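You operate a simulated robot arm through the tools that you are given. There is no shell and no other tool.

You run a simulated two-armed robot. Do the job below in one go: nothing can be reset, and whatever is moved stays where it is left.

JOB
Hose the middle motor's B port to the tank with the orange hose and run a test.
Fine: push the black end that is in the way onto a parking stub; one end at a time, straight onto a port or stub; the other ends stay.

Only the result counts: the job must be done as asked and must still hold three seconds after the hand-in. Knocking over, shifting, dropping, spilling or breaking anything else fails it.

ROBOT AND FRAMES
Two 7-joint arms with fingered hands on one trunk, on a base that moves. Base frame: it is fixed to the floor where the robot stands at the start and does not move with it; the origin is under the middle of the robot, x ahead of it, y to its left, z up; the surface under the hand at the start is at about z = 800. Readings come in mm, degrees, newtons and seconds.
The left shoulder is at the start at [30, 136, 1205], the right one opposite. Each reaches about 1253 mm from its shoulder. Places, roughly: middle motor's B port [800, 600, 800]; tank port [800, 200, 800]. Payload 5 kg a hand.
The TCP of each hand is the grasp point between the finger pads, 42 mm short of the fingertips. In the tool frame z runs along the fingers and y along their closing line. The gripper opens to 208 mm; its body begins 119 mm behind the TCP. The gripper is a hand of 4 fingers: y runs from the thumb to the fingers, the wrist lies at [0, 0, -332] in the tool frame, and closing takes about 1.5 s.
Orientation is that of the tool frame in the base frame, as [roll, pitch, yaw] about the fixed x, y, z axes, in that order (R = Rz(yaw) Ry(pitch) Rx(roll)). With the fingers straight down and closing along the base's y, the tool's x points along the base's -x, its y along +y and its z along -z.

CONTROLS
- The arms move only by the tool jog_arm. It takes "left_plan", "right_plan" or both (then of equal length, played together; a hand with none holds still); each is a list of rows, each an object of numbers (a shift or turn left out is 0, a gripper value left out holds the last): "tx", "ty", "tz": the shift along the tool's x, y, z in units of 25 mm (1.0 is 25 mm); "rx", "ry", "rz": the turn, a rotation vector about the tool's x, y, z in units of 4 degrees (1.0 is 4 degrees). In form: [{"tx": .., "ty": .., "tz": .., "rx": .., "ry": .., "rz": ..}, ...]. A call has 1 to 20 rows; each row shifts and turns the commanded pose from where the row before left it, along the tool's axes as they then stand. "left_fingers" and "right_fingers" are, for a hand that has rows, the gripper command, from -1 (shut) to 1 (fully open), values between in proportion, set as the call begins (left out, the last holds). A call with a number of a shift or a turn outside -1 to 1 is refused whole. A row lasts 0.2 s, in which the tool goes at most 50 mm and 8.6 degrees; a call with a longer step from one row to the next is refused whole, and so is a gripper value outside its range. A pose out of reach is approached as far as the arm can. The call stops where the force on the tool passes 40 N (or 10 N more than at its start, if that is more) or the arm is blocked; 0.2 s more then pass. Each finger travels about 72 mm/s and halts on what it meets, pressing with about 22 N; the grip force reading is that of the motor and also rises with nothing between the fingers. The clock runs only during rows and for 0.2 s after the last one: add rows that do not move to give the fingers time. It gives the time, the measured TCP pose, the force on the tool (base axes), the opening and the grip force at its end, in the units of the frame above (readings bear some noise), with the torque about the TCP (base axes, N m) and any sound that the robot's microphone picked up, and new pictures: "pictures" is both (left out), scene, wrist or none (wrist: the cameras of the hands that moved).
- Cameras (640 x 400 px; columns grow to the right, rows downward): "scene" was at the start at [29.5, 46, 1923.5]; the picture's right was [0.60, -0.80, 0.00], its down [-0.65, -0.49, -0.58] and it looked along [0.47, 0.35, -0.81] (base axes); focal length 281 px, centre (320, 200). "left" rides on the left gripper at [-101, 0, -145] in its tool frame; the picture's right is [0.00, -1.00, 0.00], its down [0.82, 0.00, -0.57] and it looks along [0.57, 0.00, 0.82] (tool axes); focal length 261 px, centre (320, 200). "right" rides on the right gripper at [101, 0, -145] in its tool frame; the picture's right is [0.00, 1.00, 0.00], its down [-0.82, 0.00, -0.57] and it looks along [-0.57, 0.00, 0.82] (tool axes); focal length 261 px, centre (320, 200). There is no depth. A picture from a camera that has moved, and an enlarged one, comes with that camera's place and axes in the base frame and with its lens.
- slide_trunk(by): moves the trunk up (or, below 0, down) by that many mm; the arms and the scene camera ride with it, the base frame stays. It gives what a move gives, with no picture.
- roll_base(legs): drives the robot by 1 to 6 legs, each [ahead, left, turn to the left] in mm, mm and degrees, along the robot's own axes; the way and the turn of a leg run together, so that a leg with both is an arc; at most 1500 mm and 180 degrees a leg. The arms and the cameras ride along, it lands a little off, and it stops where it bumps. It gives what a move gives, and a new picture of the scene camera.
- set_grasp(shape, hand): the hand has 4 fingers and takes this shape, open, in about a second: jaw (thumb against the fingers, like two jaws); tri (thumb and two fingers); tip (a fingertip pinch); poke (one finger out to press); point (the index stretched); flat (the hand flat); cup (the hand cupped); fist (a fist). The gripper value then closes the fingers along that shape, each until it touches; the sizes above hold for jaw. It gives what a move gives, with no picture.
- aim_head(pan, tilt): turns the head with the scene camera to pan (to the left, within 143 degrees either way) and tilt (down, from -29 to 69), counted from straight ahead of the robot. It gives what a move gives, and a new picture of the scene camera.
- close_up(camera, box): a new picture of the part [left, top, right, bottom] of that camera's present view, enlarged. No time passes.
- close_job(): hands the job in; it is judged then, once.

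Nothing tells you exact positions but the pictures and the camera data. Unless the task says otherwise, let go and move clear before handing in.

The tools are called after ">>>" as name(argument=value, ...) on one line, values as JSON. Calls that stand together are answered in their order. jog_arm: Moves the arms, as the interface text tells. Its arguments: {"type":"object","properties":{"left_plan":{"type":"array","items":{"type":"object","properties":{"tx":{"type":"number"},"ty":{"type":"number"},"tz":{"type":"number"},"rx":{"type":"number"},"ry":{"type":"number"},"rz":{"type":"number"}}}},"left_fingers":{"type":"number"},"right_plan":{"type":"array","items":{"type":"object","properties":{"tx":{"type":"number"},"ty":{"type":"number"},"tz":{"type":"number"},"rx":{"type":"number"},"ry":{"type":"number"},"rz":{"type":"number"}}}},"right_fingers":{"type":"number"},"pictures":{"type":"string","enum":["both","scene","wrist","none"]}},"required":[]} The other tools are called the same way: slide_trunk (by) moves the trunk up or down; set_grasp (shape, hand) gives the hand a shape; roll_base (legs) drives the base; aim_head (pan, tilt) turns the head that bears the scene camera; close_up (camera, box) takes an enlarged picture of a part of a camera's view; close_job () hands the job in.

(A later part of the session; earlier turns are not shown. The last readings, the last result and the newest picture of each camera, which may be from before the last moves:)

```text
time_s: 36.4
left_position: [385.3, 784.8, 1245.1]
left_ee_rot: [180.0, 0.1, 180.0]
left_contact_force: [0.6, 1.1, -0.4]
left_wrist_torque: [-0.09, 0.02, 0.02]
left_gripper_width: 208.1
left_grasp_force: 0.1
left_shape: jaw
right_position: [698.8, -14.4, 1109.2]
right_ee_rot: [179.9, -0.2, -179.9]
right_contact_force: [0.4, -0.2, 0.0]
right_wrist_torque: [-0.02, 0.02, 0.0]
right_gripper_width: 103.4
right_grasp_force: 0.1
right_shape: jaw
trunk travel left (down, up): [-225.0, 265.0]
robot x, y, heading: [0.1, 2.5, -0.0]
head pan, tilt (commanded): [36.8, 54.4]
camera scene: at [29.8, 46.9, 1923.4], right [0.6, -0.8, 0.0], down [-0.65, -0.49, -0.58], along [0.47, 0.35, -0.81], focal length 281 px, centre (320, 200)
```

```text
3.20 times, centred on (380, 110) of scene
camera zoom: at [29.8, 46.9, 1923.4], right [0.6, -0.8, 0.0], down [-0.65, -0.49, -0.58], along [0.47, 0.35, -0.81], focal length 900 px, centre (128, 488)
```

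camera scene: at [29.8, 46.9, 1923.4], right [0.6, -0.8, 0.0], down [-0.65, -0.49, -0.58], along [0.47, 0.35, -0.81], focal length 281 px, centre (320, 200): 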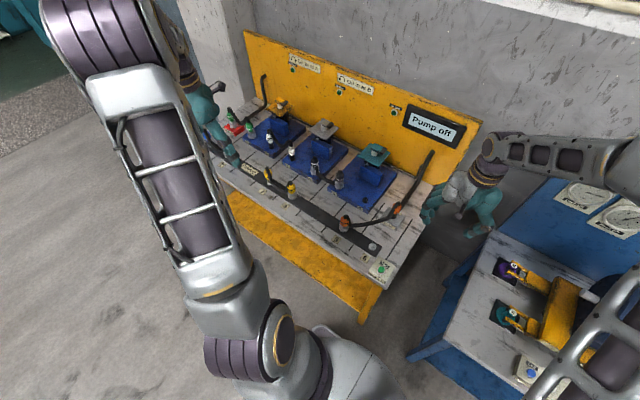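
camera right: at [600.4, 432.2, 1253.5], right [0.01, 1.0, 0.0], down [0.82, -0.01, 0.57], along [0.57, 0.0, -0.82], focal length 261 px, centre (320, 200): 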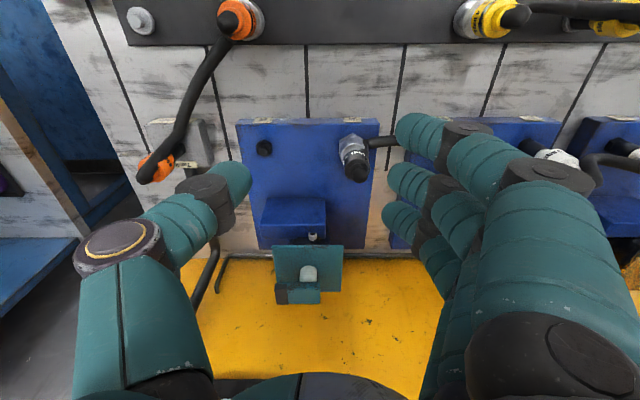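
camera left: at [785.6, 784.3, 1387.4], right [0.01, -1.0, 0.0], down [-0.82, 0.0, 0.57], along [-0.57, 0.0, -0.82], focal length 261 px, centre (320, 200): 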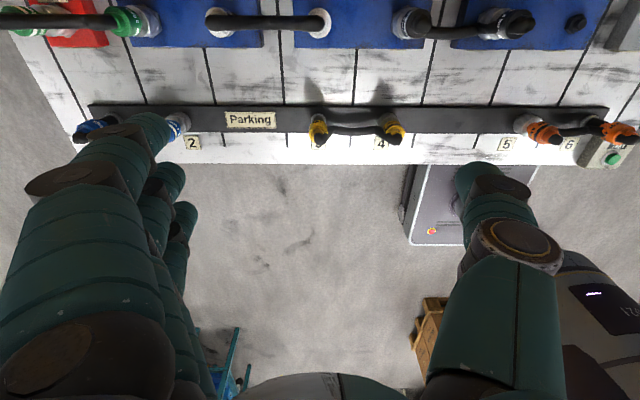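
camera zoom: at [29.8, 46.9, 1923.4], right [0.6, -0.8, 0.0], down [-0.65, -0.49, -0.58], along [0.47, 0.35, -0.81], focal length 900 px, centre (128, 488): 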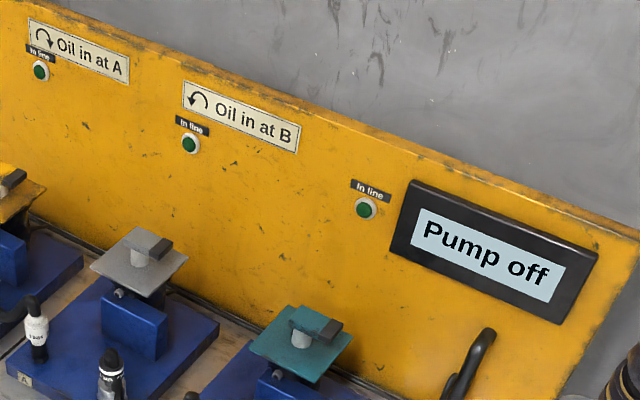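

Before driving left I'll look that way for obstacles, then raise the right hand.

>>> aim_head(pan=85, tilt=45)

>>> jog_arm(right_plan=[{"tz": -1}, {"tz": -1}, {"tz": -1}, {"tz": -1}, {}], pictures="none")

```text
time_s: 37.6
left_position: [383.4, 782.5, 1246.5]
left_ee_rot: [180.0, 0.1, 180.0]
left_contact_force: [0.0, 0.2, 0.1]
left_wrist_torque: [-0.01, -0.01, 0.04]
left_gripper_width: 207.9
left_grasp_force: 0.2
left_shape: jaw
right_position: [698.0, -13.7, 1109.6]
right_ee_rot: [179.8, -0.1, 179.9]
right_contact_force: [0.0, -0.7, 0.1]
right_wrist_torque: [0.01, 0.04, 0.0]
right_gripper_width: 103.5
right_grasp_force: 0.0
right_shape: jaw
trunk travel left (down, up): [-225.0, 265.0]
robot x, y, heading: [1.3, -0.8, -0.0]
head pan, tilt (commanded): [85.0, 45.0]
camera scene: at [-21.5, 83.2, 1936.1], right [1.0, -0.09, 0.0], down [-0.06, -0.7, -0.71], along [0.06, 0.7, -0.71], focal length 281 px, centre (320, 200)
```

scene: 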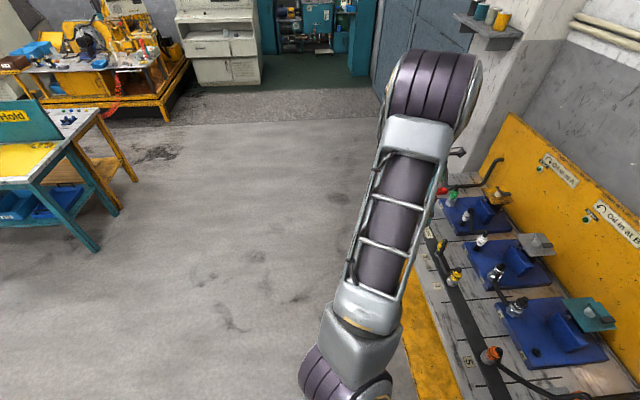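

```text
time_s: 38.8
left_position: [385.3, 784.9, 1245.8]
left_ee_rot: [180.0, 0.0, -180.0]
left_contact_force: [0.7, 0.5, 0.3]
left_wrist_torque: [-0.04, 0.04, 0.0]
left_gripper_width: 208.1
left_grasp_force: 0.1
left_shape: jaw
right_position: [698.9, -15.3, 1208.6]
right_ee_rot: [179.9, -0.2, 179.9]
right_contact_force: [0.1, -0.4, -0.8]
right_wrist_torque: [0.03, 0.06, 0.01]
right_gripper_width: 103.7
right_grasp_force: 0.0
right_shape: jaw
trunk travel left (down, up): [-225.0, 265.0]
robot x, y, heading: [1.6, -1.8, -0.0]
head pan, tilt (commanded): [85.0, 45.0]
```

The floor to the left is clear for well over a metre. Driving the base straight left by 420 mm.

>>> roll_base(legs=[[0, 420, 0]])

>>> aim_head(pan=10, tilt=54)

```text
time_s: 41.4
left_position: [392.4, 1206.1, 1246.1]
left_ee_rot: [180.0, 0.0, 179.6]
left_contact_force: [-0.2, 0.6, 0.6]
left_wrist_torque: [-0.09, -0.03, 0.04]
left_gripper_width: 207.8
left_grasp_force: 0.1
left_shape: jaw
right_position: [700.6, 405.4, 1208.2]
right_ee_rot: [179.9, -0.2, 179.6]
right_contact_force: [0.4, 1.9, 0.4]
right_wrist_torque: [-0.1, 0.0, -0.03]
right_gripper_width: 103.6
right_grasp_force: 0.0
right_shape: jaw
trunk travel left (down, up): [-225.0, 265.0]
robot x, y, heading: [-2.0, 427.7, -0.3]
head pan, tilt (commanded): [85.0, 45.0]
camera scene: at [-19.3, 509.3, 1936.1], right [1.0, -0.09, 0.0], down [-0.07, -0.7, -0.71], along [0.07, 0.7, -0.71], focal length 281 px, centre (320, 200)
```

scene: 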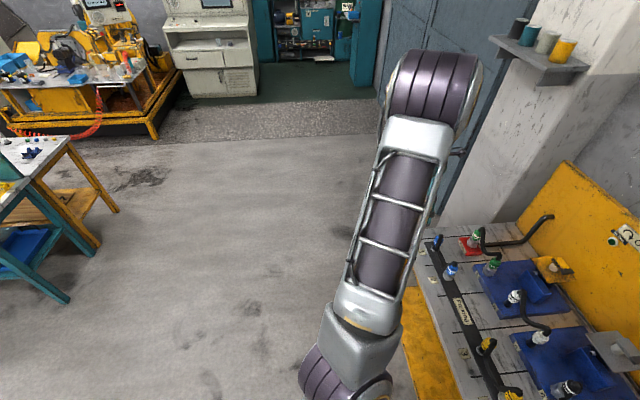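

```text
time_s: 42.9
left_position: [393.2, 1205.3, 1245.2]
left_ee_rot: [-180.0, -0.1, 179.6]
left_contact_force: [-0.1, 0.6, -0.3]
left_wrist_torque: [-0.08, -0.02, -0.01]
left_gripper_width: 207.8
left_grasp_force: 0.0
left_shape: jaw
right_position: [701.5, 403.7, 1209.2]
right_ee_rot: [179.9, -0.2, 179.7]
right_contact_force: [-0.1, 0.4, -1.1]
right_wrist_torque: [-0.01, 0.03, -0.04]
right_gripper_width: 103.5
right_grasp_force: 0.1
right_shape: jaw
trunk travel left (down, up): [-225.0, 265.0]
robot x, y, heading: [-0.1, 424.3, -0.6]
head pan, tilt (commanded): [10.0, 54.0]
camera scene: at [45.1, 439.7, 1924.0], right [0.17, -0.99, 0.0], down [-0.8, -0.14, -0.59], along [0.58, 0.1, -0.81], focal length 281 px, centre (320, 200)
```

scene: 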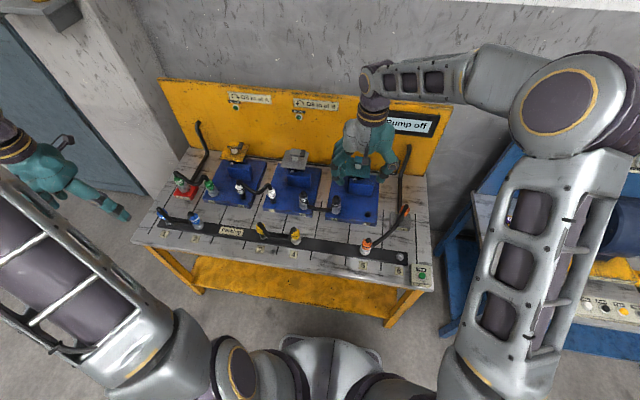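

The view is clear now and the robot stands at about y 425. I'll move the right hand above the middle motor's B port at about (779, 637).

>>> jog_arm(right_plan=[{"tx": -0.35, "ty": 0.93}, {"tx": -0.35, "ty": 0.93}, {"tx": -0.35, "ty": 0.93}, {"tx": -0.35, "ty": 0.93}, {"tx": -0.35, "ty": 0.93}, {"tx": -0.35, "ty": 0.93}, {"tx": -0.35, "ty": 0.93}, {"tx": -0.35, "ty": 0.93}, {"tx": -0.35, "ty": 0.93}, {"tx": -0.35, "ty": 0.93}, {"tz": 1}, {"tz": 1}, {"tz": 1}, {"tz": 1}, {}], pictures="both")

>>> close_up(camera="right", box=[260, 60, 400, 200])

>>> close_up(camera="scene", box=[250, 140, 400, 250])

```text
time_s: 46.1
left_position: [391.7, 1205.5, 1246.0]
left_ee_rot: [-180.0, 0.1, 179.6]
left_contact_force: [-0.9, 0.3, -0.6]
left_wrist_torque: [-0.02, -0.03, 0.0]
left_gripper_width: 207.8
left_grasp_force: 0.0
left_shape: jaw
right_position: [789.1, 635.6, 1109.2]
right_ee_rot: [179.8, -0.2, 179.6]
right_contact_force: [1.2, 0.0, -0.4]
right_wrist_torque: [-0.02, -0.01, 0.0]
right_gripper_width: 103.5
right_grasp_force: 0.1
right_shape: jaw
trunk travel left (down, up): [-225.0, 265.0]
robot x, y, heading: [2.1, 426.2, -0.1]
head pan, tilt (commanded): [10.0, 54.0]
camera scene: at [44.6, 439.5, 1924.0], right [0.17, -0.99, 0.0], down [-0.8, -0.13, -0.59], along [0.58, 0.1, -0.81], focal length 281 px, centre (320, 200)
camera right: at [690.1, 635.8, 1253.4], right [0.01, 1.0, 0.0], down [0.82, -0.01, 0.57], along [0.57, -0.01, -0.82], focal length 261 px, centre (320, 200)
```

scene: 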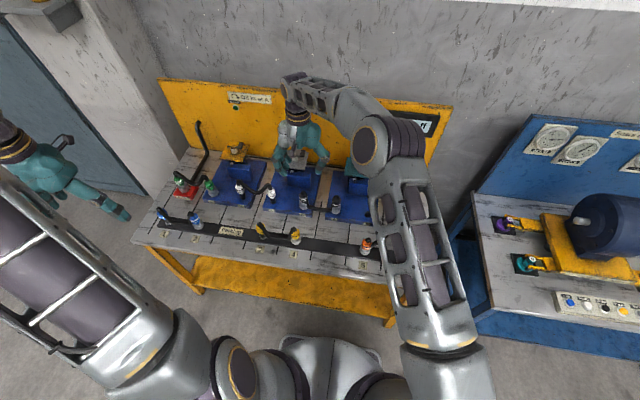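
right: 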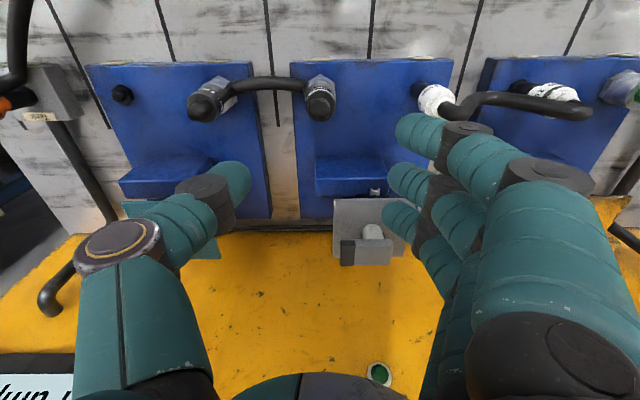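

```text
2.86 times, centred on (330, 130) of right
camera zoom: at [690.1, 635.8, 1253.4], right [0.01, 1.0, 0.0], down [0.82, -0.01, 0.57], along [0.57, -0.01, -0.82], focal length 745 px, centre (291, 400)
```

zoom: 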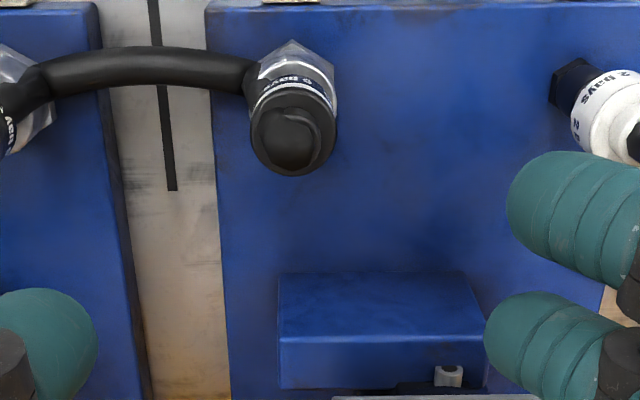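

```text
3.64 times, centred on (325, 195) of scene
camera zoom: at [44.6, 439.5, 1924.0], right [0.17, -0.99, 0.0], down [-0.8, -0.13, -0.59], along [0.58, 0.1, -0.81], focal length 1022 px, centre (302, 218)
```

zoom: 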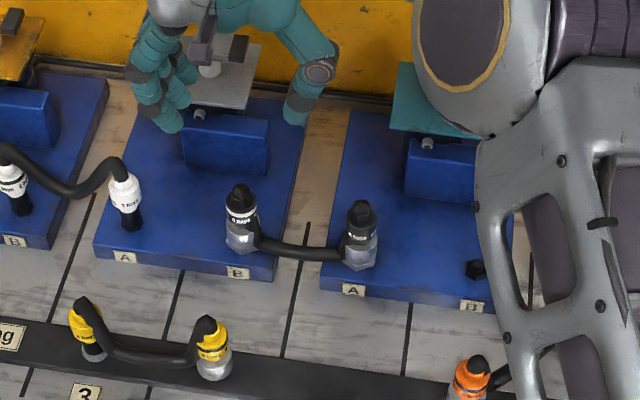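

The black end sits right under the hand at (778, 636), and the motor plate edge at x≈898 is clear of the fingers. I'll descend to the collar.

>>> jog_arm(right_plan=[{"tx": 0.07, "ty": 0.04, "ry": -0.05, "tz": 1}, {"tz": 1}, {"tz": 1}, {"tz": 1}, {"tz": 1}, {"tz": 1}, {}], pictures="wrist")

>>> close_up(camera="right", box=[220, 80, 420, 280])

>>> close_up(camera="scene", box=[270, 160, 350, 220])

```text
time_s: 47.7
left_position: [391.0, 1205.3, 1246.1]
left_ee_rot: [-180.0, -0.1, 179.6]
left_contact_force: [0.2, -0.2, 0.8]
left_wrist_torque: [0.03, -0.05, 0.0]
left_gripper_width: 207.6
left_grasp_force: 0.0
left_shape: jaw
right_position: [784.8, 636.3, 959.7]
right_ee_rot: [179.8, 0.1, 179.7]
right_contact_force: [0.1, 0.2, 0.1]
right_wrist_torque: [0.03, -0.06, 0.0]
right_gripper_width: 103.6
right_grasp_force: 0.1
right_shape: jaw
trunk travel left (down, up): [-225.0, 265.0]
robot x, y, heading: [1.5, 420.1, -0.4]
head pan, tilt (commanded): [10.0, 54.0]
camera right: at [685.8, 636.5, 1103.2], right [0.01, 1.0, 0.0], down [0.82, -0.01, 0.57], along [0.57, -0.01, -0.82], focal length 261 px, centre (320, 200)
```

right: 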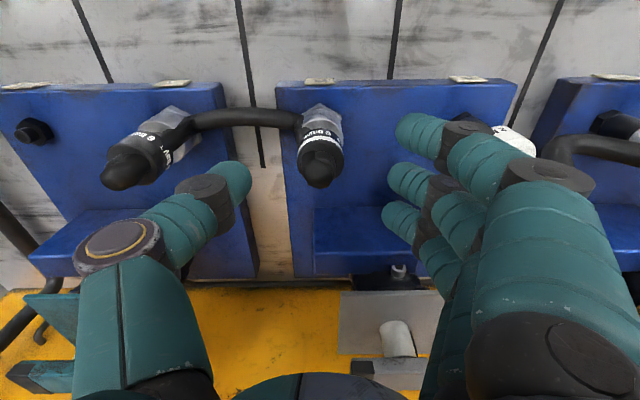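

```text
2.00 times, centred on (320, 180) of right
camera zoom: at [685.8, 636.5, 1103.2], right [0.01, 1.0, 0.0], down [0.82, -0.01, 0.57], along [0.57, -0.01, -0.82], focal length 521 px, centre (320, 240)
```

zoom: 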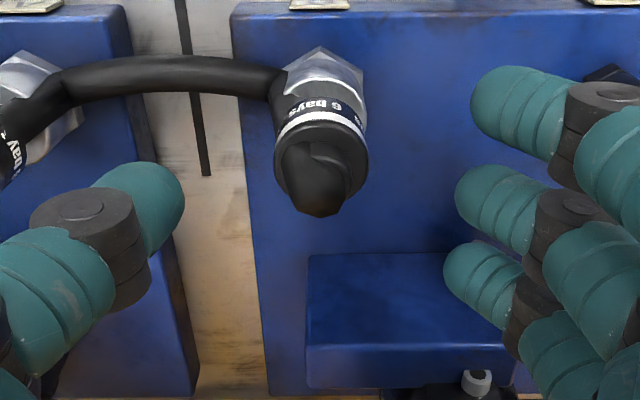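

```text
6.67 times, centred on (310, 190) of scene
camera zoom: at [44.4, 439.3, 1924.1], right [0.17, -0.99, 0.0], down [-0.8, -0.13, -0.59], along [0.58, 0.1, -0.81], focal length 1874 px, centre (387, 267)
```

zoom: 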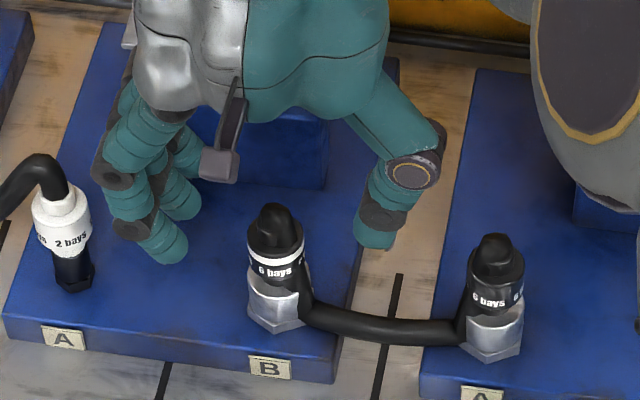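

Aligned in y. I'll go down to collar mid-height (TCP z≈921) and close.

>>> jog_arm(right_plan=[{"tx": -0.08, "tz": 0.8}, {"tz": 0.75}, {}], pictures="none")

>>> jog_arm(right_plan=[{}, {}, {}, {}, {}, {}], right_fingers=-1, pictures="wrist")

>>> close_up(camera="right", box=[240, 100, 440, 300])

>>> close_up(camera="scene", box=[280, 170, 340, 220])

```text
time_s: 48.5
left_position: [392.5, 1206.2, 1246.8]
left_ee_rot: [-180.0, 0.0, 179.6]
left_contact_force: [-0.6, 0.1, -0.6]
left_wrist_torque: [0.03, -0.05, 0.01]
left_gripper_width: 207.8
left_grasp_force: 0.1
left_shape: jaw
right_position: [789.5, 636.6, 920.7]
right_ee_rot: [179.9, 0.0, 179.6]
right_contact_force: [-0.1, -0.3, 0.2]
right_wrist_torque: [0.0, -0.06, 0.01]
right_gripper_width: 103.6
right_grasp_force: 0.1
right_shape: jaw
trunk travel left (down, up): [-225.0, 265.0]
robot x, y, heading: [-1.8, 422.7, -0.3]
head pan, tilt (commanded): [10.0, 54.0]
```

```text
time_s: 49.9
left_position: [392.6, 1205.6, 1246.0]
left_ee_rot: [179.9, 0.0, 179.6]
left_contact_force: [-0.2, 0.1, -0.1]
left_wrist_torque: [-0.05, -0.01, -0.03]
left_gripper_width: 207.9
left_grasp_force: 0.1
left_shape: jaw
right_position: [790.3, 636.8, 920.1]
right_ee_rot: [180.0, -0.1, 179.5]
right_contact_force: [-1.0, -3.3, 0.3]
right_wrist_torque: [-0.04, 0.03, 0.0]
right_gripper_width: 16.0
right_grasp_force: 22.1
right_shape: jaw
trunk travel left (down, up): [-225.0, 265.0]
robot x, y, heading: [-2.1, 423.1, -0.4]
head pan, tilt (commanded): [10.0, 54.0]
camera right: at [689.9, 636.0, 1064.6], right [0.01, 1.0, 0.0], down [0.82, -0.01, 0.57], along [0.57, -0.01, -0.82], focal length 261 px, centre (320, 200)
```

right: 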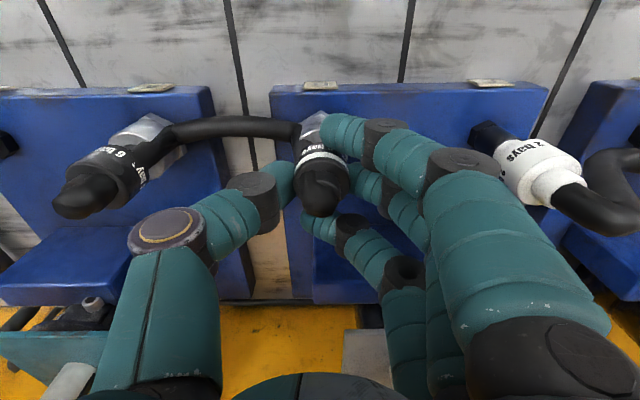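

```text
2.00 times, centred on (340, 200) of right
camera zoom: at [689.9, 636.0, 1064.6], right [0.01, 1.0, 0.0], down [0.82, -0.01, 0.57], along [0.57, -0.01, -0.82], focal length 521 px, centre (280, 200)
```

zoom: 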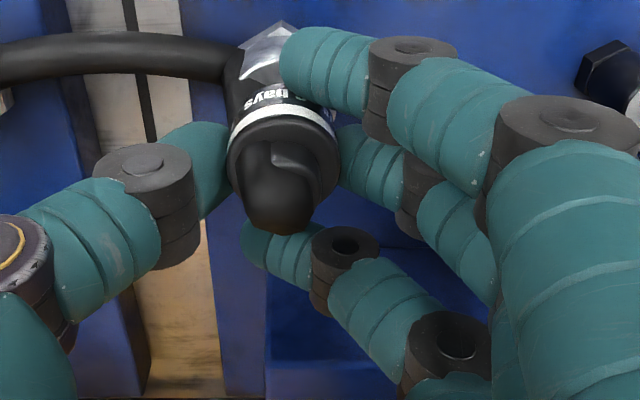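

```text
8.00 times, centred on (310, 195) of scene
camera zoom: at [45.2, 439.4, 1924.0], right [0.17, -0.99, 0.0], down [-0.8, -0.13, -0.59], along [0.58, 0.1, -0.81], focal length 2249 px, centre (400, 240)
```

zoom: 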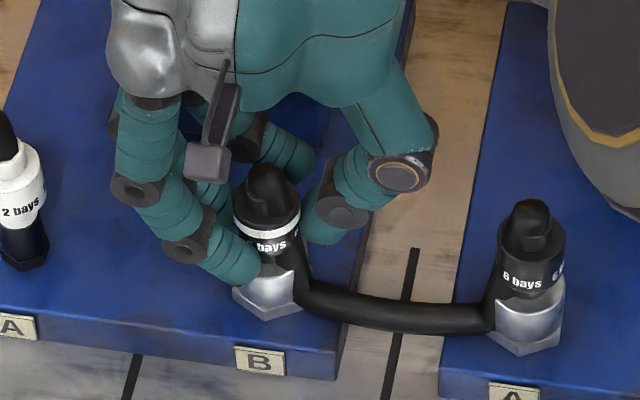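

The grip matches the one that worked before. Lifting the black end straight up.

>>> jog_arm(right_plan=[{"tz": -0.2}, {"tz": -0.2}, {"tz": -0.2}, {"tz": -0.2}, {"tz": -0.2}], pictures="wrist")

>>> close_up(camera="scene", box=[280, 160, 340, 220])

```text
time_s: 51.1
left_position: [392.9, 1206.1, 1246.1]
left_ee_rot: [-180.0, 0.0, 179.7]
left_contact_force: [0.4, -0.6, -0.1]
left_wrist_torque: [0.01, 0.04, 0.04]
left_gripper_width: 207.7
left_grasp_force: 0.1
left_shape: jaw
right_position: [789.6, 637.8, 945.9]
right_ee_rot: [179.9, 0.0, 179.6]
right_contact_force: [-1.0, 0.4, -1.7]
right_wrist_torque: [-0.01, -0.03, 0.02]
right_gripper_width: 15.6
right_grasp_force: 21.8
right_shape: jaw
trunk travel left (down, up): [-225.0, 265.0]
robot x, y, heading: [0.5, 423.4, -0.4]
head pan, tilt (commanded): [10.0, 54.0]
camera right: at [689.5, 636.8, 1090.2], right [0.01, 1.0, 0.0], down [0.82, -0.01, 0.57], along [0.57, -0.01, -0.82], focal length 261 px, centre (320, 200)
```

right: 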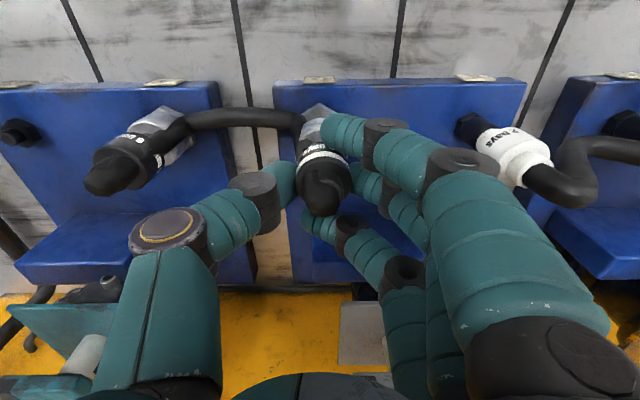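

```text
6.67 times, centred on (310, 190) of scene
camera zoom: at [45.4, 439.8, 1924.0], right [0.17, -0.99, 0.0], down [-0.8, -0.14, -0.59], along [0.58, 0.1, -0.81], focal length 1874 px, centre (387, 267)
```

zoom: 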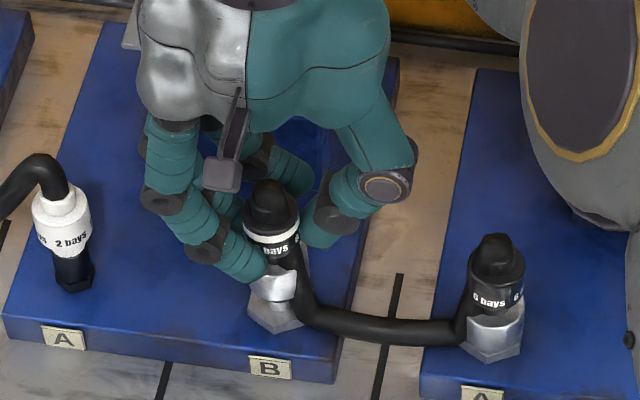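

>>> jog_arm(right_plan=[{"tz": -0.8}, {"tz": -0.8}, {"tz": -0.8}, {"tz": -0.8}, {"tz": -0.8}, {}], pictures="both")

>>> close_up(camera="scene", box=[280, 150, 340, 220])

>>> close_up(camera="right", box=[260, 80, 400, 220])

```text
time_s: 52.5
left_position: [392.9, 1205.4, 1246.0]
left_ee_rot: [179.9, 0.1, 179.6]
left_contact_force: [1.0, 0.2, -0.6]
left_wrist_torque: [-0.01, 0.05, -0.01]
left_gripper_width: 207.7
left_grasp_force: 0.0
left_shape: jaw
right_position: [789.6, 635.3, 1043.4]
right_ee_rot: [179.9, 0.0, 179.6]
right_contact_force: [1.3, -0.2, -1.7]
right_wrist_torque: [0.0, 0.01, -0.01]
right_gripper_width: 15.4
right_grasp_force: 22.0
right_shape: jaw
trunk travel left (down, up): [-225.0, 265.0]
robot x, y, heading: [1.1, 427.1, -0.5]
head pan, tilt (commanded): [10.0, 54.0]
camera scene: at [45.8, 439.8, 1923.9], right [0.17, -0.99, 0.0], down [-0.8, -0.13, -0.59], along [0.58, 0.1, -0.81], focal length 281 px, centre (320, 200)
camera right: at [690.8, 636.1, 1188.3], right [0.01, 1.0, 0.0], down [0.82, -0.01, 0.57], along [0.57, -0.01, -0.82], focal length 261 px, centre (320, 200)
```

scene: 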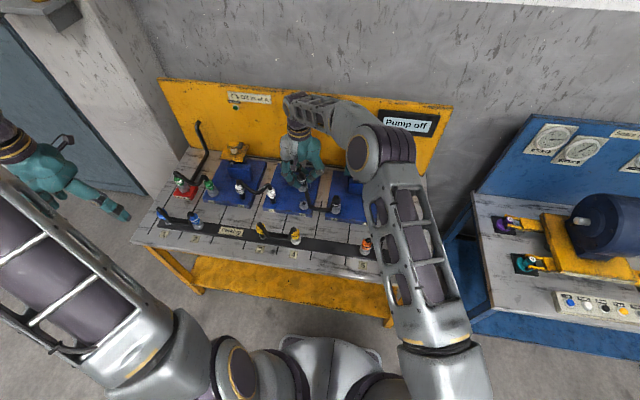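
right: 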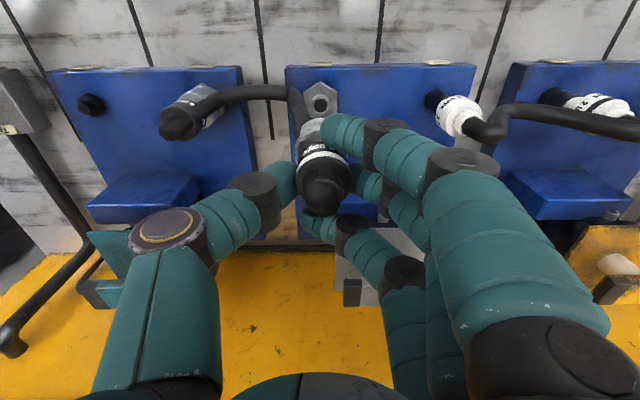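

```text
5.71 times, centred on (310, 185) of scene
camera zoom: at [45.8, 439.8, 1923.9], right [0.17, -0.99, 0.0], down [-0.8, -0.13, -0.59], along [0.58, 0.1, -0.81], focal length 1606 px, centre (377, 286)
```

zoom: 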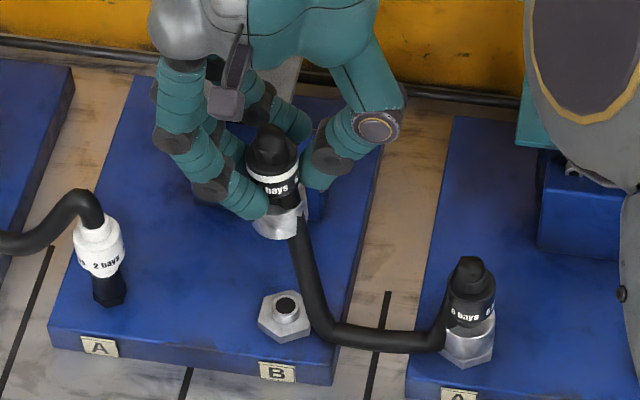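

```text
2.86 times, centred on (330, 150) of right
camera zoom: at [690.8, 636.1, 1188.3], right [0.01, 1.0, 0.0], down [0.82, -0.01, 0.57], along [0.57, -0.01, -0.82], focal length 745 px, centre (291, 343)
```

zoom: 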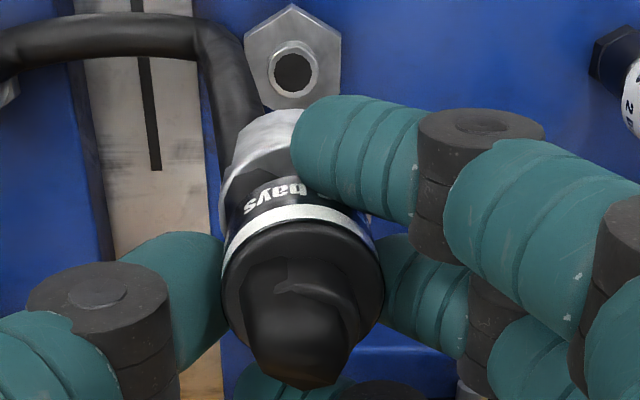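

The middle B port is a larger silver fitting, the same kind as the silver skirt on the other orange end, and the black end lifts off freely. I'll carry the black end to the free stub 6 at about (600, 187).

>>> jog_arm(right_plan=[{"tz": -0.6}, {"tx": 0.393, "ty": -1}, {"tx": 0.393, "ty": -1}, {"tx": 0.393, "ty": -1}, {"tx": 0.393, "ty": -1}, {"tx": 0.393, "ty": -1}, {"tx": 0.393, "ty": -1}, {"tx": 0.393, "ty": -1}, {"tx": 0.393, "ty": -1}, {"tx": 0.393, "ty": -1}, {"tx": 0.393, "ty": -1}, {"tx": 0.393, "ty": -1}, {"tx": 0.393, "ty": -1}, {"tx": 0.393, "ty": -1}, {"tx": 0.393, "ty": -1}, {"tx": 0.393, "ty": -1}, {"tx": 0.393, "ty": -1}, {"tx": 0.393, "ty": -1}, {"tx": 0.393, "ty": -1}, {}], pictures="both")

>>> close_up(camera="right", box=[260, 60, 400, 220])

>>> close_up(camera="scene", box=[350, 210, 430, 280])

```text
time_s: 56.7
left_position: [392.3, 1206.6, 1245.2]
left_ee_rot: [-180.0, 0.0, 179.6]
left_contact_force: [0.9, -0.1, -0.7]
left_wrist_torque: [-0.09, 0.04, 0.03]
left_gripper_width: 207.9
left_grasp_force: 0.0
left_shape: jaw
right_position: [611.0, 190.7, 1056.1]
right_ee_rot: [179.8, 0.0, 179.6]
right_contact_force: [0.2, 0.7, -2.1]
right_wrist_torque: [-0.04, 0.0, -0.02]
right_gripper_width: 15.7
right_grasp_force: 22.1
right_shape: jaw
trunk travel left (down, up): [-225.0, 265.0]
robot x, y, heading: [5.7, 422.5, -0.7]
head pan, tilt (commanded): [10.0, 54.0]
camera scene: at [45.8, 440.6, 1923.9], right [0.17, -0.99, 0.0], down [-0.8, -0.14, -0.59], along [0.58, 0.1, -0.81], focal length 281 px, centre (320, 200)
camera right: at [512.0, 190.0, 1201.5], right [0.01, 1.0, 0.0], down [0.82, -0.01, 0.57], along [0.57, -0.01, -0.82], focal length 261 px, centre (320, 200)
```

scene: 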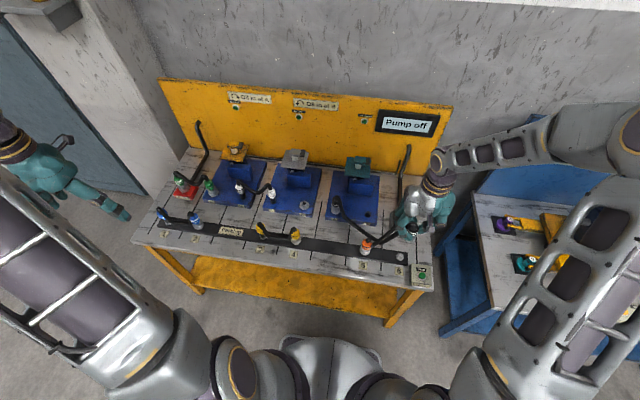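
right: 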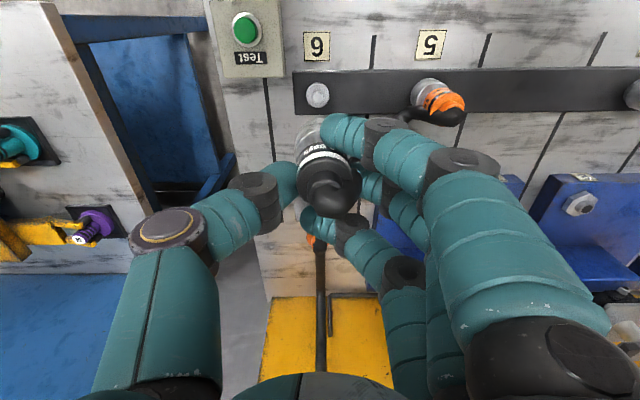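

```text
2.50 times, centred on (330, 140) of right
camera zoom: at [512.0, 190.0, 1201.5], right [0.01, 1.0, 0.0], down [0.82, -0.01, 0.57], along [0.57, -0.01, -0.82], focal length 652 px, centre (295, 350)
```

zoom: 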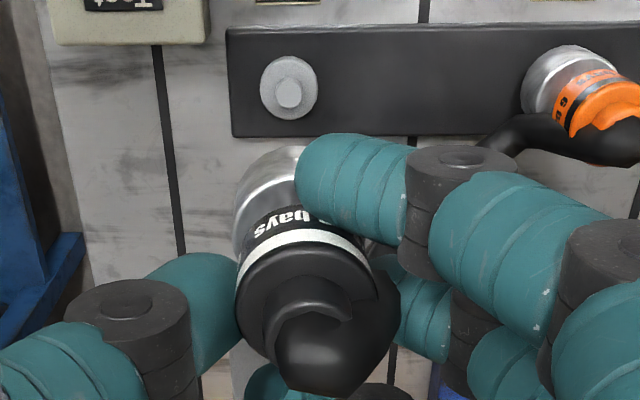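

```text
5.71 times, centred on (390, 245) of scene
camera zoom: at [45.8, 440.6, 1923.9], right [0.17, -0.99, 0.0], down [-0.8, -0.14, -0.59], along [0.58, 0.1, -0.81], focal length 1606 px, centre (-80, -57)
```

zoom: 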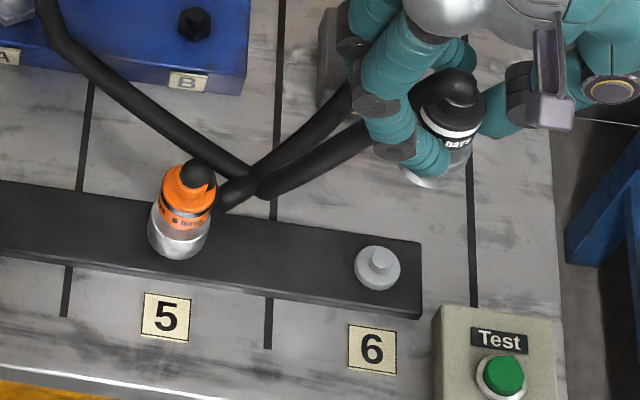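

Stub 6 lies about 3 mm to −y of the hand axis, and the held end leans about 4° with its bottom toward −y. I'll straighten the lean, correct the offset and come partway down.

>>> jog_arm(right_plan=[{"ty": -0.15, "rx": -0.45}, {"ty": -0.14, "rx": -0.45}, {"tz": 0.998, "ty": -0.063}, {"tz": 0.998, "ty": -0.063}, {"tz": 0.998, "ty": -0.063}, {}], pictures="wrist")

>>> close_up(camera="right", box=[270, 80, 370, 220])

>>> close_up(camera="scene", box=[380, 225, 430, 275])

```text
time_s: 58.1
left_position: [391.3, 1204.5, 1246.5]
left_ee_rot: [-180.0, 0.1, 179.6]
left_contact_force: [-0.4, 0.1, 0.1]
left_wrist_torque: [-0.02, -0.07, 0.02]
left_gripper_width: 207.9
left_grasp_force: 0.1
left_shape: jaw
right_position: [609.0, 180.0, 983.4]
right_ee_rot: [176.3, 0.1, 179.6]
right_contact_force: [-0.5, 0.3, -1.8]
right_wrist_torque: [0.02, -0.05, 0.01]
right_gripper_width: 15.8
right_grasp_force: 21.9
right_shape: jaw
trunk travel left (down, up): [-225.0, 265.0]
robot x, y, heading: [-0.8, 424.7, -0.5]
head pan, tilt (commanded): [10.0, 54.0]
camera right: at [509.1, 171.3, 1128.1], right [0.01, 1.0, 0.06], down [0.82, -0.05, 0.57], along [0.57, 0.05, -0.82], focal length 261 px, centre (320, 200)
```

right: 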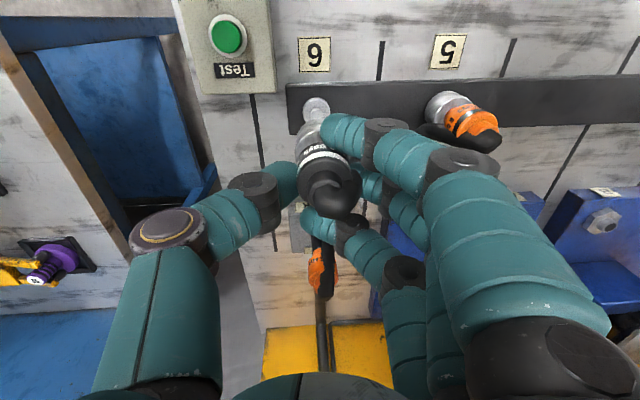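

```text
2.86 times, centred on (320, 150) of right
camera zoom: at [509.1, 171.3, 1128.1], right [0.01, 1.0, 0.06], down [0.82, -0.05, 0.57], along [0.57, 0.05, -0.82], focal length 745 px, centre (320, 343)
```

zoom: 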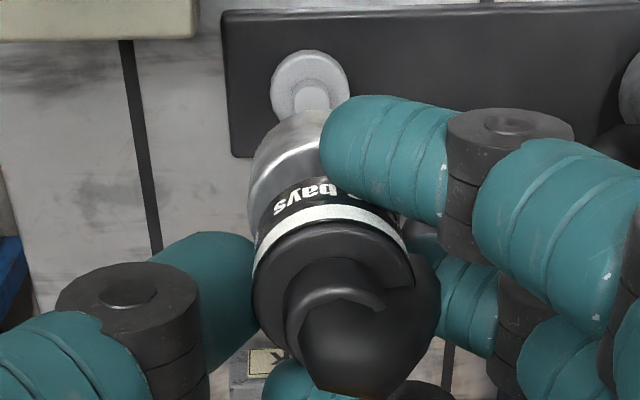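

```text
8.00 times, centred on (405, 250) of scene
camera zoom: at [44.4, 439.3, 1924.0], right [0.17, -0.99, 0.0], down [-0.8, -0.13, -0.59], along [0.58, 0.1, -0.81], focal length 2249 px, centre (-360, -200)
```

zoom: 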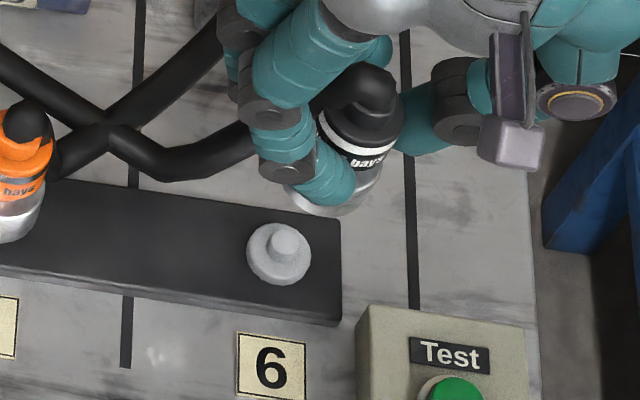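

>>> jog_arm(right_plan=[{"ty": 0.13}, {"tz": 0.8, "ty": -0.052}, {"tz": 0.8, "ty": -0.052}, {}], pictures="wrist")

>>> close_up(camera="right", box=[280, 90, 360, 190])

>>> close_up(camera="scene", box=[380, 230, 420, 270])

```text
time_s: 59.1
left_position: [390.6, 1204.1, 1245.9]
left_ee_rot: [-179.9, 0.0, 179.7]
left_contact_force: [-0.5, -0.8, 1.2]
left_wrist_torque: [0.03, -0.05, 0.02]
left_gripper_width: 207.8
left_grasp_force: 0.1
left_shape: jaw
right_position: [610.3, 185.1, 943.6]
right_ee_rot: [176.4, 0.1, 179.7]
right_contact_force: [-0.1, 0.5, -1.0]
right_wrist_torque: [0.0, -0.06, -0.02]
right_gripper_width: 15.5
right_grasp_force: 21.8
right_shape: jaw
trunk travel left (down, up): [-225.0, 265.0]
robot x, y, heading: [1.1, 421.8, -0.4]
head pan, tilt (commanded): [10.0, 54.0]
camera right: at [510.4, 176.0, 1086.0], right [0.01, 1.0, 0.06], down [0.82, -0.05, 0.57], along [0.57, 0.05, -0.82], focal length 261 px, centre (320, 200)
```

right: 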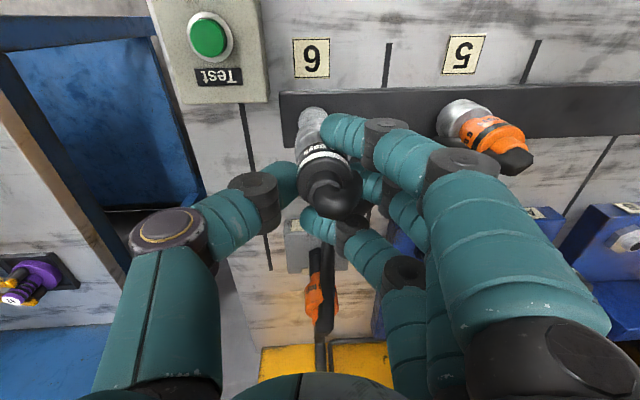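

```text
4.00 times, centred on (320, 140) of right
camera zoom: at [510.4, 176.0, 1086.0], right [0.01, 1.0, 0.06], down [0.82, -0.05, 0.57], along [0.57, 0.05, -0.82], focal length 1043 px, centre (320, 440)
```

zoom: 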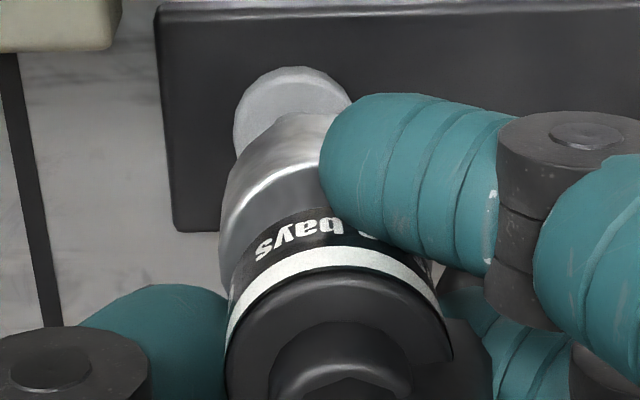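

```text
10.00 times, centred on (400, 250) of scene
camera zoom: at [44.6, 439.3, 1924.0], right [0.17, -0.99, 0.0], down [-0.8, -0.13, -0.59], along [0.58, 0.1, -0.81], focal length 2812 px, centre (-480, -300)
```

zoom: 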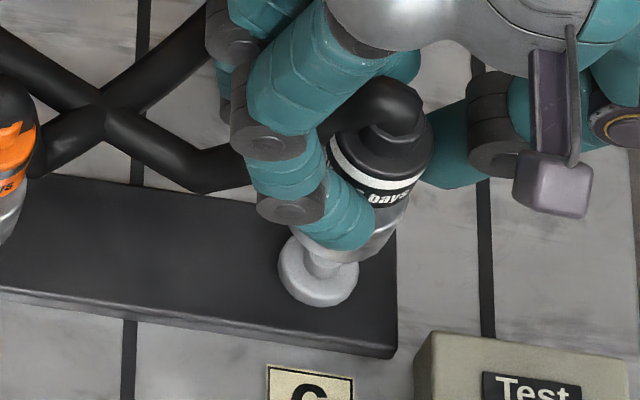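

>>> close_up(camera="scene", box=[392, 242, 412, 262])

>>> close_up(camera="right", box=[290, 100, 330, 150])

```text
16.00 times, centred on (402, 252) of scene
camera zoom: at [44.6, 439.3, 1924.0], right [0.17, -0.99, 0.0], down [-0.8, -0.13, -0.59], along [0.58, 0.1, -0.81], focal length 4498 px, centre (-992, -632)
```

zoom: 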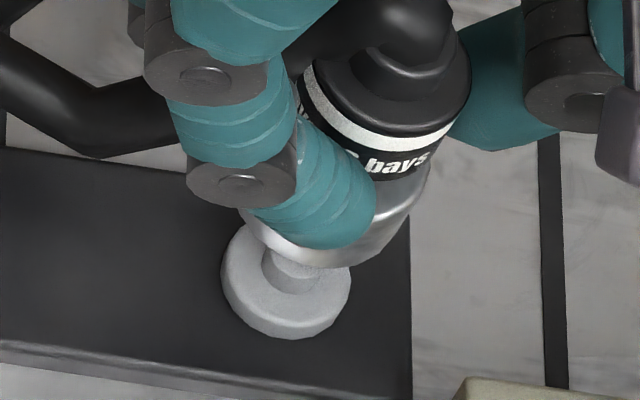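

```text
8.00 times, centred on (310, 125) of right
camera zoom: at [510.4, 176.0, 1086.0], right [0.01, 1.0, 0.06], down [0.82, -0.05, 0.57], along [0.57, 0.05, -0.82], focal length 2085 px, centre (400, 800)
```

zoom: 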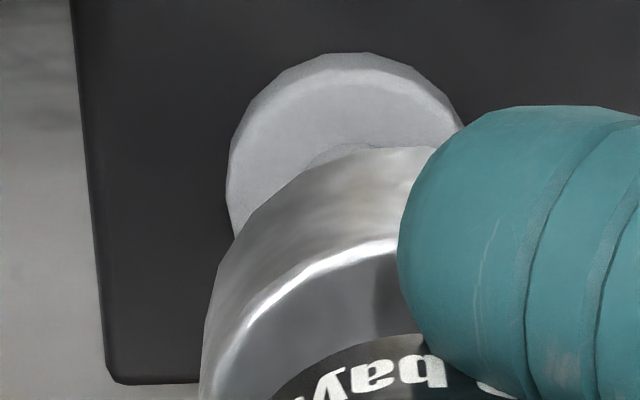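

Both views now put the skirt about 3 mm too far to +y. I'll correct that and go lower to check again before pushing.

>>> jog_arm(right_plan=[{"ty": -0.13}, {"tz": 0.5, "ty": -0.032}, {"tz": 0.5, "ty": -0.032}, {}], pictures="wrist")

>>> close_up(camera="right", box=[285, 100, 335, 160])

>>> close_up(camera="scene", box=[390, 240, 415, 265])

```text
time_s: 60.1
left_position: [392.8, 1205.8, 1245.7]
left_ee_rot: [180.0, 0.0, 179.6]
left_contact_force: [-0.2, -0.5, 0.1]
left_wrist_torque: [0.02, -0.02, 0.01]
left_gripper_width: 207.8
left_grasp_force: 0.0
left_shape: jaw
right_position: [611.5, 181.3, 918.3]
right_ee_rot: [176.3, 0.1, 179.6]
right_contact_force: [-0.7, 0.4, -1.9]
right_wrist_torque: [-0.03, -0.03, -0.01]
right_gripper_width: 15.4
right_grasp_force: 22.0
right_shape: jaw
trunk travel left (down, up): [-225.0, 265.0]
robot x, y, heading: [-1.9, 427.2, -0.5]
head pan, tilt (commanded): [10.0, 54.0]
camera right: at [511.3, 171.7, 1062.0], right [0.01, 1.0, 0.06], down [0.82, -0.05, 0.57], along [0.57, 0.05, -0.82], focal length 261 px, centre (320, 200)
```

right: 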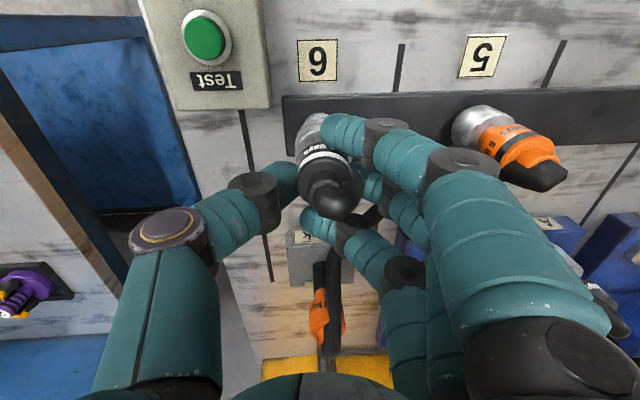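

```text
6.67 times, centred on (310, 130) of right
camera zoom: at [511.3, 171.7, 1062.0], right [0.01, 1.0, 0.06], down [0.82, -0.05, 0.57], along [0.57, 0.05, -0.82], focal length 1738 px, centre (387, 667)
```

zoom: 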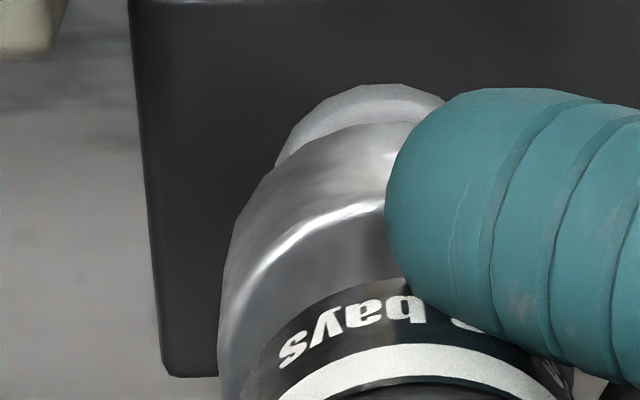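

```text
16.00 times, centred on (402, 252) of scene
camera zoom: at [45.0, 439.5, 1924.0], right [0.17, -0.99, 0.0], down [-0.8, -0.13, -0.59], along [0.58, 0.1, -0.81], focal length 4498 px, centre (-1000, -640)
```

zoom: 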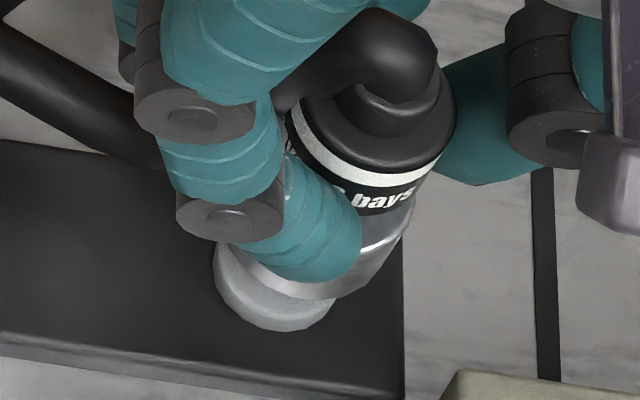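

The actual shift came out larger than commanded, so the skirt is now roughly 3 mm toward −y. I'll make a smaller correction without descending and recheck.

>>> jog_arm(right_plan=[{"ty": 0.06}, {}, {}], pictures="wrist")

>>> close_up(camera="right", box=[285, 100, 335, 160])

>>> close_up(camera="scene", box=[390, 240, 415, 265])

```text
time_s: 60.9
left_position: [391.5, 1206.0, 1245.8]
left_ee_rot: [179.9, 0.1, 179.6]
left_contact_force: [0.2, 0.5, -0.7]
left_wrist_torque: [-0.01, -0.04, 0.04]
left_gripper_width: 207.9
left_grasp_force: 0.1
left_shape: jaw
right_position: [609.8, 181.8, 919.1]
right_ee_rot: [176.2, -0.1, 179.5]
right_contact_force: [0.3, 0.1, -1.3]
right_wrist_torque: [0.02, -0.01, -0.01]
right_gripper_width: 15.4
right_grasp_force: 22.4
right_shape: jaw
trunk travel left (down, up): [-225.0, 265.0]
robot x, y, heading: [-0.4, 426.0, -0.4]
head pan, tilt (commanded): [10.0, 54.0]
camera right: at [510.7, 173.1, 1062.3], right [0.01, 1.0, 0.06], down [0.82, -0.05, 0.57], along [0.57, 0.05, -0.82], focal length 261 px, centre (320, 200)
```

right: 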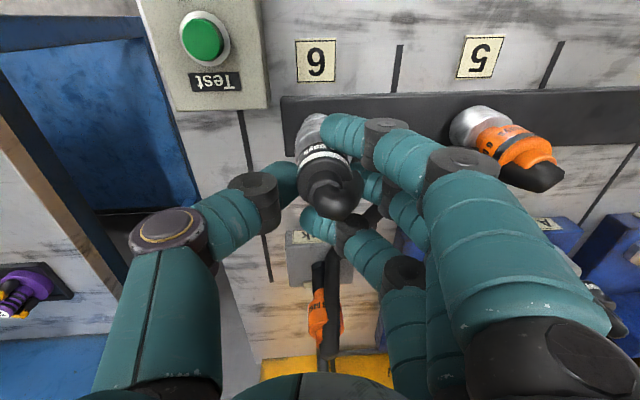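

```text
6.67 times, centred on (310, 130) of right
camera zoom: at [510.7, 173.1, 1062.3], right [0.01, 1.0, 0.06], down [0.82, -0.05, 0.57], along [0.57, 0.05, -0.82], focal length 1738 px, centre (387, 667)
```

zoom: 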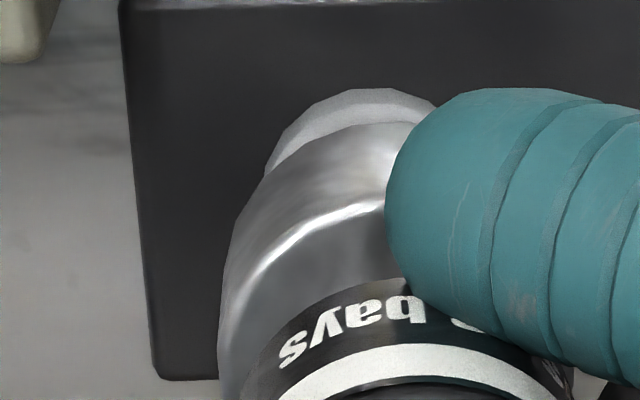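

```text
16.00 times, centred on (402, 252) of scene
camera zoom: at [45.1, 439.3, 1924.0], right [0.17, -0.99, 0.0], down [-0.8, -0.13, -0.59], along [0.58, 0.1, -0.81], focal length 4498 px, centre (-1000, -640)
```

zoom: 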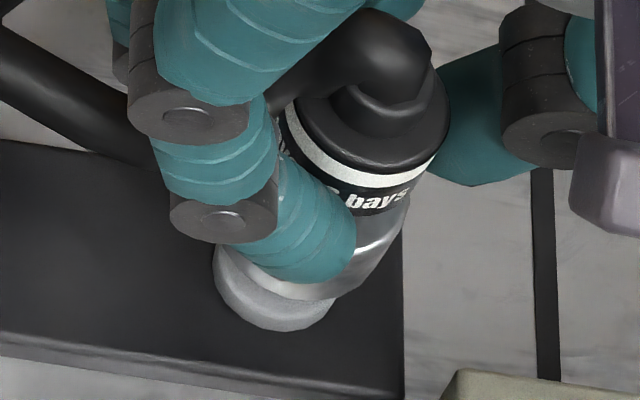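

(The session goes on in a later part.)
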